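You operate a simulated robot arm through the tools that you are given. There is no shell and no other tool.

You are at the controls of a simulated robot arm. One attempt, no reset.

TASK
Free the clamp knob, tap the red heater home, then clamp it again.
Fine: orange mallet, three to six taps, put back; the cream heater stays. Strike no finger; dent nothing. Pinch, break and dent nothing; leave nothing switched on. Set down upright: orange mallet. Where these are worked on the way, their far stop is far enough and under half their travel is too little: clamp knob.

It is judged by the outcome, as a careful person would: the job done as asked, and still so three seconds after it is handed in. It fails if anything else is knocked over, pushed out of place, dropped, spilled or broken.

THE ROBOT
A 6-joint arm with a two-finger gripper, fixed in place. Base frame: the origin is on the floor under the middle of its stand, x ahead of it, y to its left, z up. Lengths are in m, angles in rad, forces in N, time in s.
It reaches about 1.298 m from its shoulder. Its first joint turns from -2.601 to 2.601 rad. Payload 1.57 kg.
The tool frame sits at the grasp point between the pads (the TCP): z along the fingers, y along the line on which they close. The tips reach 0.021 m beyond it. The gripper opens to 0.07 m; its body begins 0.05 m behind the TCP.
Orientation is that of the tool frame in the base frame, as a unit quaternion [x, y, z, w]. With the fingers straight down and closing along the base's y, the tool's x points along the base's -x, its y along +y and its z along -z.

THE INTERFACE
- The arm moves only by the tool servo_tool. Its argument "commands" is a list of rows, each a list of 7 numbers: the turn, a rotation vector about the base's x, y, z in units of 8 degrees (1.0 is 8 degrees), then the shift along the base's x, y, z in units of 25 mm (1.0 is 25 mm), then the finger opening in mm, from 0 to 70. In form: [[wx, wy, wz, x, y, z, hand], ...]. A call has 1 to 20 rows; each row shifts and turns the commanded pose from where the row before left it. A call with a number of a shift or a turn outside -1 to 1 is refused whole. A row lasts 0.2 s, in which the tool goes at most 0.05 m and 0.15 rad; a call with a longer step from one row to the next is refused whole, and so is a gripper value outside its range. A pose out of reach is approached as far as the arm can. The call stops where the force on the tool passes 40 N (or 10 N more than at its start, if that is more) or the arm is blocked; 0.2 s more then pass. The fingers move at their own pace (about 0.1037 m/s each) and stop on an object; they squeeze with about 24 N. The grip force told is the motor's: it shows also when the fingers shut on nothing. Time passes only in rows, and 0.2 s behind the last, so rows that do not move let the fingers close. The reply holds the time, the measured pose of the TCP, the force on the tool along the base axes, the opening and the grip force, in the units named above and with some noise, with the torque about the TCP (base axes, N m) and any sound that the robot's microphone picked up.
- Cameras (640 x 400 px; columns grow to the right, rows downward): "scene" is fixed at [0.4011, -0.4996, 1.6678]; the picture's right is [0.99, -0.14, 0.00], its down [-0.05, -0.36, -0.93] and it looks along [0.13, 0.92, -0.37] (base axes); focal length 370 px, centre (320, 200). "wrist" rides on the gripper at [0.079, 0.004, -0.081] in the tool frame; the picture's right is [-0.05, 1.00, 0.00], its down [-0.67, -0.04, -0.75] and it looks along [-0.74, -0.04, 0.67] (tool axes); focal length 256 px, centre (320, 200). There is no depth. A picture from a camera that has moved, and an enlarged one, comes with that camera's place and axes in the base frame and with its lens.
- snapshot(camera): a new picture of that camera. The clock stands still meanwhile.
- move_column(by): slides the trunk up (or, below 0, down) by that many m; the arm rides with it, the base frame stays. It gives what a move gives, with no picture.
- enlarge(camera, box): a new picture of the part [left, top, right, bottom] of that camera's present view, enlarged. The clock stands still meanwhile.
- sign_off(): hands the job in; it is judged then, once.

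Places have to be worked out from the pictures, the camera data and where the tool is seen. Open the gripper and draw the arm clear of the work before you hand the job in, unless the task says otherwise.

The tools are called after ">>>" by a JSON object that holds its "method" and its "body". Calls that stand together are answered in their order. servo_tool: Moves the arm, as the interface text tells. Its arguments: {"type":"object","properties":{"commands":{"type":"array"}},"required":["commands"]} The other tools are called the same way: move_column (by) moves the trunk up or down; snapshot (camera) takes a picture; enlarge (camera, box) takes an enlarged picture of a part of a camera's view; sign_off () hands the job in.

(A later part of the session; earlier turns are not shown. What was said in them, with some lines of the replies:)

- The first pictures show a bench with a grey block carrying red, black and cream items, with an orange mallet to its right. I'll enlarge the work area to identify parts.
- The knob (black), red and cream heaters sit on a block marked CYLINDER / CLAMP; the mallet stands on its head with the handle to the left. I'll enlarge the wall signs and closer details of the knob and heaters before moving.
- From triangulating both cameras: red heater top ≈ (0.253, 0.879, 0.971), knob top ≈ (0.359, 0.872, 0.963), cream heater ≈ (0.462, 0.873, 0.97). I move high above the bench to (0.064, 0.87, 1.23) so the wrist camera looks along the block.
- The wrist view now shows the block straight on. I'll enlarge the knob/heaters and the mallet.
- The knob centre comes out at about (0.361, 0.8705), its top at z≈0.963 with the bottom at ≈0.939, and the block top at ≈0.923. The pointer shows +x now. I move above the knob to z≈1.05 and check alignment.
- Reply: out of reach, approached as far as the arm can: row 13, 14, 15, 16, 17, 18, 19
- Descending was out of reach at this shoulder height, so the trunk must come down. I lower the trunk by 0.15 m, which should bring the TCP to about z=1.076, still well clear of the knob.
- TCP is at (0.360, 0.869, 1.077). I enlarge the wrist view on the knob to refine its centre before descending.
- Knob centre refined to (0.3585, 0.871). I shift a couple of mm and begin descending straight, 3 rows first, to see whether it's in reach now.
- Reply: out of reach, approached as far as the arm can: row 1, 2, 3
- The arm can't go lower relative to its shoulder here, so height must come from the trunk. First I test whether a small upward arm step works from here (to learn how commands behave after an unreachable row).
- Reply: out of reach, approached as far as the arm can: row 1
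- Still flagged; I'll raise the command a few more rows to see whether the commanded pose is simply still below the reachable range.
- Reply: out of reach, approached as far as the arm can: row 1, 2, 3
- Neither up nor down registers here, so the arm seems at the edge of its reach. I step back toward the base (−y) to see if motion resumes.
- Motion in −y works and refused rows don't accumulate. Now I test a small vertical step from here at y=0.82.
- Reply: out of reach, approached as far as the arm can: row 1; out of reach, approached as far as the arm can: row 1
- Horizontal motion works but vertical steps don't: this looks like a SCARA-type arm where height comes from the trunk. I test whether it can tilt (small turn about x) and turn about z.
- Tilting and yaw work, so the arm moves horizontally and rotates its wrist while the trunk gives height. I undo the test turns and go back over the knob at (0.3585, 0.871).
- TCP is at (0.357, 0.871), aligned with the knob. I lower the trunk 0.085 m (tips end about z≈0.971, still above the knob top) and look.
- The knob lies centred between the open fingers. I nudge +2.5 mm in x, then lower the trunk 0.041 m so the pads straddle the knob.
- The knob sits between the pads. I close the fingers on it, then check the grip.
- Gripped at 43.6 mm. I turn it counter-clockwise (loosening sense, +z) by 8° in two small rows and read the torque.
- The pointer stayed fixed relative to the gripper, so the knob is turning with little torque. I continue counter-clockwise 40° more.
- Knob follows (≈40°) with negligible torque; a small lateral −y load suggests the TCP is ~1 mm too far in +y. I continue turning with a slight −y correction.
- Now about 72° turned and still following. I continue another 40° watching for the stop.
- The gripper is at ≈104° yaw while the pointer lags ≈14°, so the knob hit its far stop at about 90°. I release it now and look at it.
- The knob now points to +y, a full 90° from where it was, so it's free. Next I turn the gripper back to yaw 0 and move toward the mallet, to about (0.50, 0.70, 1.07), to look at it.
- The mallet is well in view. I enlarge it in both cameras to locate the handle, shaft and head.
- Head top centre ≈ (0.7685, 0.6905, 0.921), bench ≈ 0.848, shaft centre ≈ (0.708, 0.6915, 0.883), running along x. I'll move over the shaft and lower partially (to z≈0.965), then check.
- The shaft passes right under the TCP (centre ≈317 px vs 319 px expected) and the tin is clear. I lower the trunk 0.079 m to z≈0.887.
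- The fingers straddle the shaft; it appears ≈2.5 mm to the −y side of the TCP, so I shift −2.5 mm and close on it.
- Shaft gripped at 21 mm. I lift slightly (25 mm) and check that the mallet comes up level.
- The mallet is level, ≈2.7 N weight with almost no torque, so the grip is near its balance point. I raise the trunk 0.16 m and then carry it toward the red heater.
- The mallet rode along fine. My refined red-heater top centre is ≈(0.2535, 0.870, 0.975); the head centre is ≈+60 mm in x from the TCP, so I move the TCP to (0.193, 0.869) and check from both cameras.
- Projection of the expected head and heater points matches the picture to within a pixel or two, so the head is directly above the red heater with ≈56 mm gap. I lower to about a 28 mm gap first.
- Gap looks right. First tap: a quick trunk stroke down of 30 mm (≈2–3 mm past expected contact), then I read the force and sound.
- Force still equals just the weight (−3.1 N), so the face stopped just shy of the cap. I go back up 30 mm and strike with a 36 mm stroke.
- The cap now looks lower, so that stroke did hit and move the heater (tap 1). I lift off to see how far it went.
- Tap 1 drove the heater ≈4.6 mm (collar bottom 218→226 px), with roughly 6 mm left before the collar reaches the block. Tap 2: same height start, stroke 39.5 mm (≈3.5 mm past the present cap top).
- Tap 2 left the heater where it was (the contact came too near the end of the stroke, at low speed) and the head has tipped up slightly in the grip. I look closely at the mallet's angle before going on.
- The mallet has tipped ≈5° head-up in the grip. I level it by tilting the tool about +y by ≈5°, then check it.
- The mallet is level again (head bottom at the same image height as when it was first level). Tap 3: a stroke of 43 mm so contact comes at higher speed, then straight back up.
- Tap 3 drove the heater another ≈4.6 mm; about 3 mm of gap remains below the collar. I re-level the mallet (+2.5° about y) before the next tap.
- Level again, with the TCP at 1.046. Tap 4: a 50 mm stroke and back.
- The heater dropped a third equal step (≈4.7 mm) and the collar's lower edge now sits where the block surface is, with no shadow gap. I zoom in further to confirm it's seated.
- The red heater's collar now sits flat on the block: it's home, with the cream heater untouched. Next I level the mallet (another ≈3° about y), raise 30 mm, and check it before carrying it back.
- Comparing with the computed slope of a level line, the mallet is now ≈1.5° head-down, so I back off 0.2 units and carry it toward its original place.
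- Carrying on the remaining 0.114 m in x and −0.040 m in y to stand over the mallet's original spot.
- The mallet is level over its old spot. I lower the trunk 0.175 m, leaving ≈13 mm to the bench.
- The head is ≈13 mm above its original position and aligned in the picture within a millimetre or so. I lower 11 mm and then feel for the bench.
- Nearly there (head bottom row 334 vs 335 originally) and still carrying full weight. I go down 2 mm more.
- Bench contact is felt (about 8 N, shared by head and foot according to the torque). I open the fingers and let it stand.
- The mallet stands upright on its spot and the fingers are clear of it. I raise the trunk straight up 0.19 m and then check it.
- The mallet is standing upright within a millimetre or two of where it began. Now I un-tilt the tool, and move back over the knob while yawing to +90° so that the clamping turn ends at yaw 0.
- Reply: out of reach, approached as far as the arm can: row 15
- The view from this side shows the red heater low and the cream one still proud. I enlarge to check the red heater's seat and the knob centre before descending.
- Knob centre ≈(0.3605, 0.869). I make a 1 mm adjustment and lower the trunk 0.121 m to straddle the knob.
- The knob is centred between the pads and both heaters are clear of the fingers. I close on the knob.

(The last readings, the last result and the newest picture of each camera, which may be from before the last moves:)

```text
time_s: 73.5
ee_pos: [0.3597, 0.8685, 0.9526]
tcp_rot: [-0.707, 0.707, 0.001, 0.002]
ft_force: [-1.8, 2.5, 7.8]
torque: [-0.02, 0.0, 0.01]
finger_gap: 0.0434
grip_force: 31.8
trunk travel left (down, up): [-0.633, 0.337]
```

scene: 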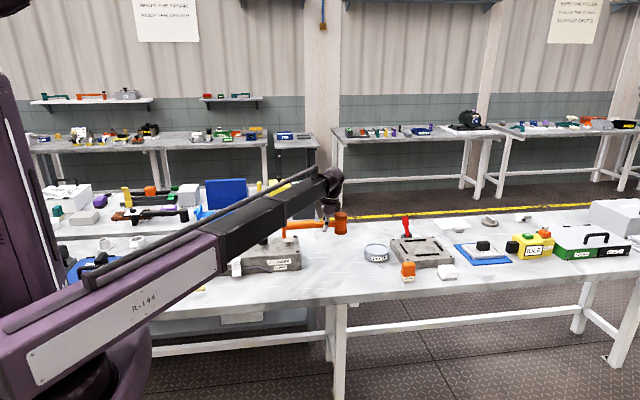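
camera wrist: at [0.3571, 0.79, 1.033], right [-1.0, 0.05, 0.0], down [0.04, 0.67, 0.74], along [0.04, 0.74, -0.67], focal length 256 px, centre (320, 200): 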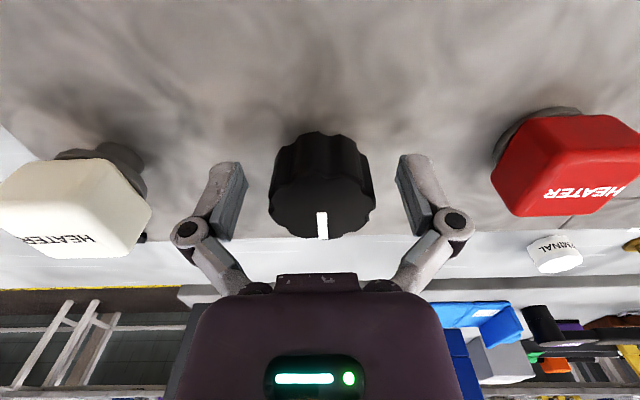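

Good centred grip. I turn clockwise (−z) in steps, first about 45°, watching torque and pointer.

>>> {"method": "servo_tool", "body": {"commands": [[0, 0, -0.8, 0, 0, 0, 36], [0, 0, -0.8, 0, 0, 0, 36], [0, 0, -0.8, 0, 0, 0, 36], [0, 0, -0.8, 0, 0, 0, 36], [0, 0, -0.8, 0, 0, 0, 36], [0, 0, -0.8, 0, 0, 0, 36], [0, 0, -0.8, 0, 0, 0, 36]]}}

>>> {"method": "enlarge", "body": {"camera": "wrist", "box": [240, 100, 400, 260]}}

```text
time_s: 75.2
ee_pos: [0.3611, 0.8682, 0.9531]
tcp_rot: [-0.383, 0.924, 0.0, 0.001]
ft_force: [-6.0, 6.5, 9.6]
torque: [0.16, 0.07, -0.01]
finger_gap: 0.0434
grip_force: 31.9
trunk travel left (down, up): [-0.633, 0.337]
```

```text
2.50 times, centred on (320, 180) of wrist
camera zoom: at [0.3012, 0.8163, 1.0334], right [-0.67, 0.74, 0.0], down [0.5, 0.45, 0.75], along [0.55, 0.5, -0.67], focal length 640 px, centre (320, 250)
```

zoom: 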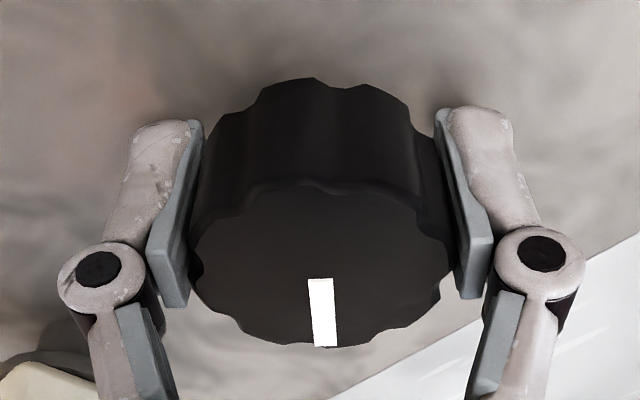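

The knob follows. I continue to yaw 0 with a half-millimetre centring correction.

>>> {"method": "servo_tool", "body": {"commands": [[0, 0, -0.8, -0.02, 0.02, 0, 36], [0, 0, -0.8, 0, 0.02, 0, 36], [0, 0, -0.8, 0, 0, 0, 36], [0, 0, -0.8, 0, 0, 0, 36], [0, 0, -0.8, 0, 0, 0, 36], [0, 0, -0.8, 0, 0, 0, 36], [0, 0, -0.6, 0, 0, 0, 36]]}}

>>> {"method": "enlarge", "body": {"camera": "wrist", "box": [240, 100, 400, 260]}}

```text
time_s: 76.8
ee_pos: [0.3591, 0.8695, 0.9526]
tcp_rot: [-0.016, 1.0, 0.0, 0.0]
ft_force: [-6.6, 1.5, 5.9]
torque: [-0.21, 0.05, 0.0]
finger_gap: 0.0432
grip_force: 32.3
trunk travel left (down, up): [-0.633, 0.337]
```

```text
2.50 times, centred on (320, 180) of wrist
camera zoom: at [0.2806, 0.8718, 1.0334], right [0.02, 1.0, 0.0], down [0.67, -0.01, 0.75], along [0.75, -0.02, -0.67], focal length 640 px, centre (320, 250)
```

zoom: 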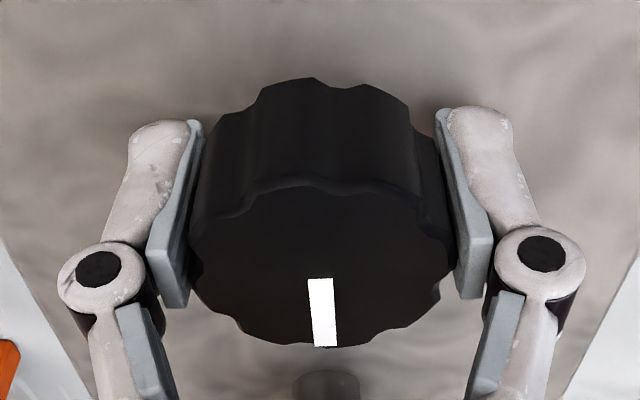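

At yaw ≈2° the knob has followed fully. I ease it on in small steps to seat it against the clamp stop.

>>> {"method": "servo_tool", "body": {"commands": [[0, 0, -0.3, 0, 0, 0, 36], [0, 0, -0.3, 0, 0, 0, 36], [0, 0, 0, 0, 0, 0, 36]]}}

>>> {"method": "enlarge", "body": {"camera": "wrist", "box": [240, 100, 400, 260]}}

```text
time_s: 77.5
ee_pos: [0.3612, 0.87, 0.9515]
tcp_rot: [0.026, 1.0, 0.0, 0.0]
ft_force: [-1.4, 1.7, 4.9]
torque: [0.01, -0.08, 0.4]
finger_gap: 0.0431
grip_force: 32.1
trunk travel left (down, up): [-0.633, 0.337]
```

```text
2.50 times, centred on (320, 180) of wrist
camera zoom: at [0.2818, 0.8783, 1.0332], right [0.1, 0.99, 0.0], down [0.66, -0.07, 0.75], along [0.74, -0.08, -0.67], focal length 640 px, centre (320, 250)
```

zoom: 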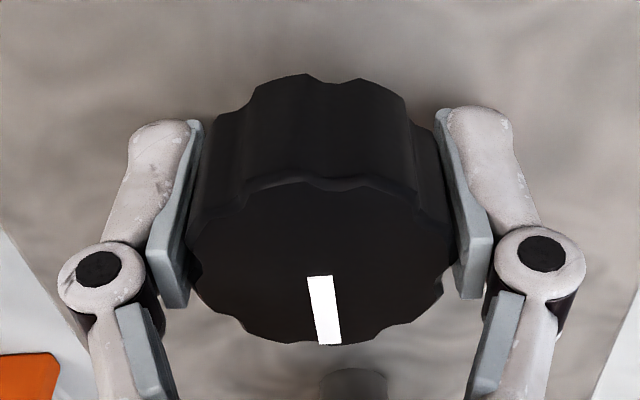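

Torque about z rose to +0.4 N·m and the pointer began to lag, so the knob is hard on its clamp stop. I release it and raise the trunk to inspect.

>>> {"method": "servo_tool", "body": {"commands": [[0, 0, 0, 0, 0, 0, 55], [0, 0, 0, 0, 0, 0, 68], [0, 0, 0, 0, 0, 0, 68]]}}

>>> {"method": "move_column", "body": {"by": 0.125}}

>>> {"method": "snapshot", "body": {"camera": "wrist"}}

>>> {"method": "enlarge", "body": {"camera": "scene", "box": [220, 220, 300, 270]}}

```text
time_s: 78.3
ee_pos: [0.3608, 0.8701, 0.9523]
tcp_rot: [0.025, 1.0, 0.0, 0.0]
ft_force: [-0.4, 1.1, 0.9]
torque: [-0.02, -0.01, 0.01]
finger_gap: 0.0679
grip_force: 0.2
trunk travel left (down, up): [-0.633, 0.337]
```

```text
time_s: 79.9
ee_pos: [0.3602, 0.8697, 1.0768]
tcp_rot: [0.025, 1.0, 0.0, 0.0]
ft_force: [-0.6, 0.1, -0.9]
torque: [0.02, -0.01, -0.01]
finger_gap: 0.068
grip_force: 0.1
trunk travel left (down, up): [-0.758, 0.212]
```

```text
taken
camera wrist: at [0.282, 0.8786, 1.1577], right [0.1, 0.99, 0.0], down [0.66, -0.07, 0.75], along [0.74, -0.08, -0.67], focal length 256 px, centre (320, 200)
```

wrist: 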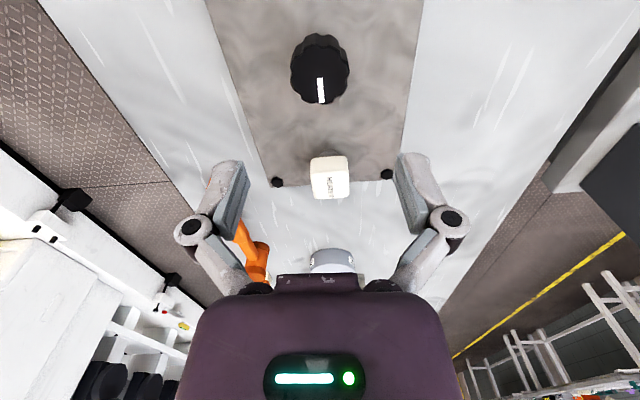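

```text
8.00 times, centred on (260, 245) of scene
camera zoom: at [0.4011, -0.4996, 1.6678], right [0.99, -0.14, 0.0], down [-0.05, -0.36, -0.93], along [0.13, 0.92, -0.37], focal length 2964 px, centre (800, -160)
```

zoom: 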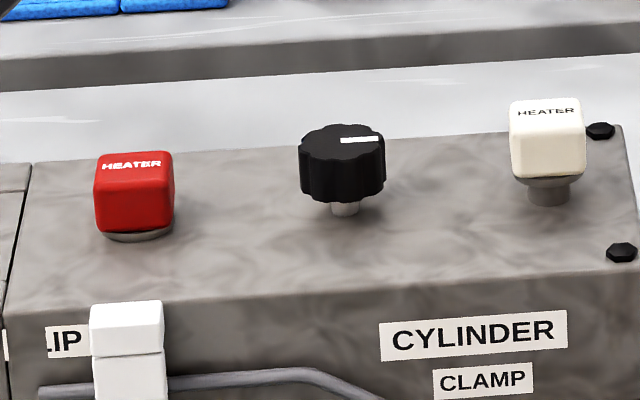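

The pointer is back exactly as at the start, the red heater is home, the cream one is unchanged. I draw the arm clear: trunk up 0.15 m, then back to about the starting place.

>>> {"method": "move_column", "body": {"by": 0.15}}

>>> {"method": "servo_tool", "body": {"commands": [[0, 0, 0.36, -0.8, 0, 0, 70], [0, 0, 0, -0.8, -0.98, 0, 70], [0, 0, 0, -0.8, -0.98, 0, 70], [0, 0, 0, -0.8, -0.98, 0, 70], [0, 0, 0, -0.8, -0.98, 0, 70], [0, 0, 0, -0.8, -0.98, 0, 70], [0, 0, 0, -0.8, -0.98, 0, 70], [0, 0, 0, -0.8, -0.98, 0, 70], [0, 0, 0, -0.8, -0.98, 0, 70], [0, 0, 0, -0.8, -0.98, 0, 70], [0, 0, 0, -0.8, -0.98, 0, 70], [0, 0, 0, -0.8, -0.98, 0, 70], [0, 0, 0, 0, -0.98, 0, 70], [0, 0, 0, 0, 0, 0, 70]]}}

>>> {"method": "snapshot", "body": {"camera": "scene"}}

>>> {"method": "enlarge", "body": {"camera": "scene", "box": [180, 210, 340, 310]}}

>>> {"method": "enlarge", "body": {"camera": "scene", "box": [300, 200, 460, 300]}}

```text
time_s: 81.6
ee_pos: [0.3609, 0.8698, 1.2265]
tcp_rot: [0.024, 1.0, 0.0, -0.001]
ft_force: [0.3, 0.3, 0.5]
torque: [0.01, 0.01, -0.03]
finger_gap: 0.068
grip_force: 0.1
trunk travel left (down, up): [-0.908, 0.062]
```

```text
time_s: 84.6
ee_pos: [0.1198, 0.5771, 1.2258]
tcp_rot: [0.0, 1.0, 0.0, 0.0]
ft_force: [-0.3, 0.2, -0.2]
torque: [-0.01, -0.02, -0.01]
finger_gap: 0.0699
grip_force: 0.1
trunk travel left (down, up): [-0.908, 0.062]
```

```text
taken
```

scene: 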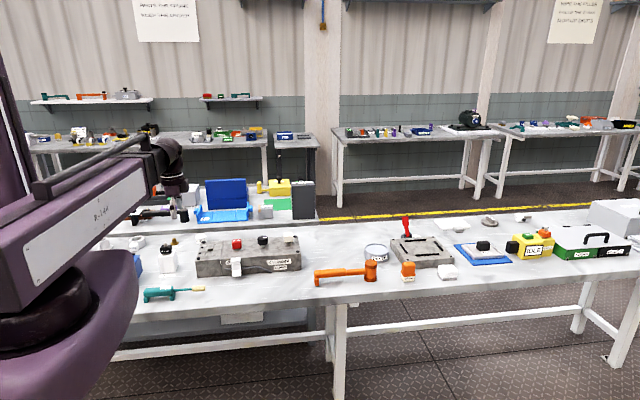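

```text
4.00 times, centred on (260, 260) of scene
camera zoom: at [0.4011, -0.4996, 1.6678], right [0.99, -0.14, 0.0], down [-0.05, -0.36, -0.93], along [0.13, 0.92, -0.37], focal length 1482 px, centre (560, -40)
```

zoom: 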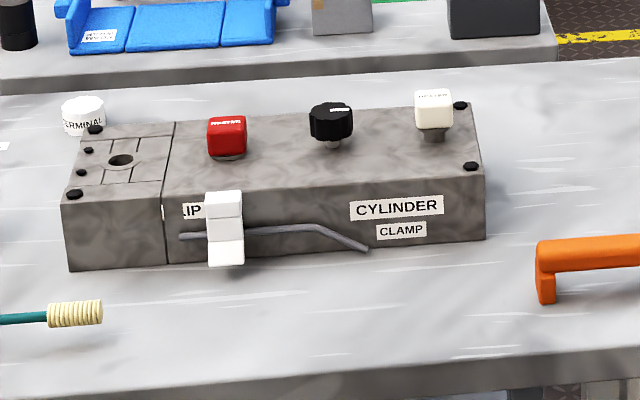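

```text
4.00 times, centred on (380, 250) of scene
camera zoom: at [0.4011, -0.4996, 1.6678], right [0.99, -0.14, 0.0], down [-0.05, -0.36, -0.93], along [0.13, 0.92, -0.37], focal length 1482 px, centre (80, 0)
```

zoom: 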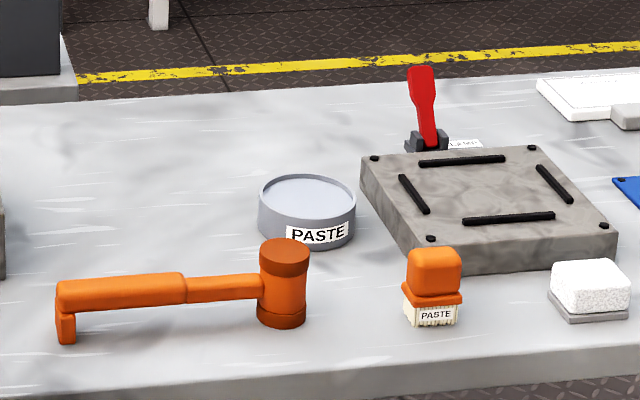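

The final pictures show the red heater home, the knob clamped as at the start and the cream heater unchanged. The mallet stands upright in its place, and the gripper is open and clear of the work. I hand the job in.

>>> {"method": "sign_off", "body": {}}

```text
The job is handed in.
```

The job is handed in. The red heater is home, the clamp knob is clamped again, and the orange mallet is back standing upright on its spot.

- **Clamp knob:** I turned it about 90° counter-clockwise until it hit its far stop. After the tapping I turned it back clockwise until it came hard against its original stop.
- **Red heater:** The mallet struck it four times. Three of those each drove it about 4.7 mm. The second was too slow to move it. The collar now sits flat on the block.
- **Mallet:** It tipped in the grip a few times during the tapping. I levelled it before setting it down, within about 2 mm of where it started.
- **Everything else:** The cream heater is unchanged, and in the final pictures nothing else on the bench has moved or been damaged. The gripper is open and the arm is back at about its starting position.
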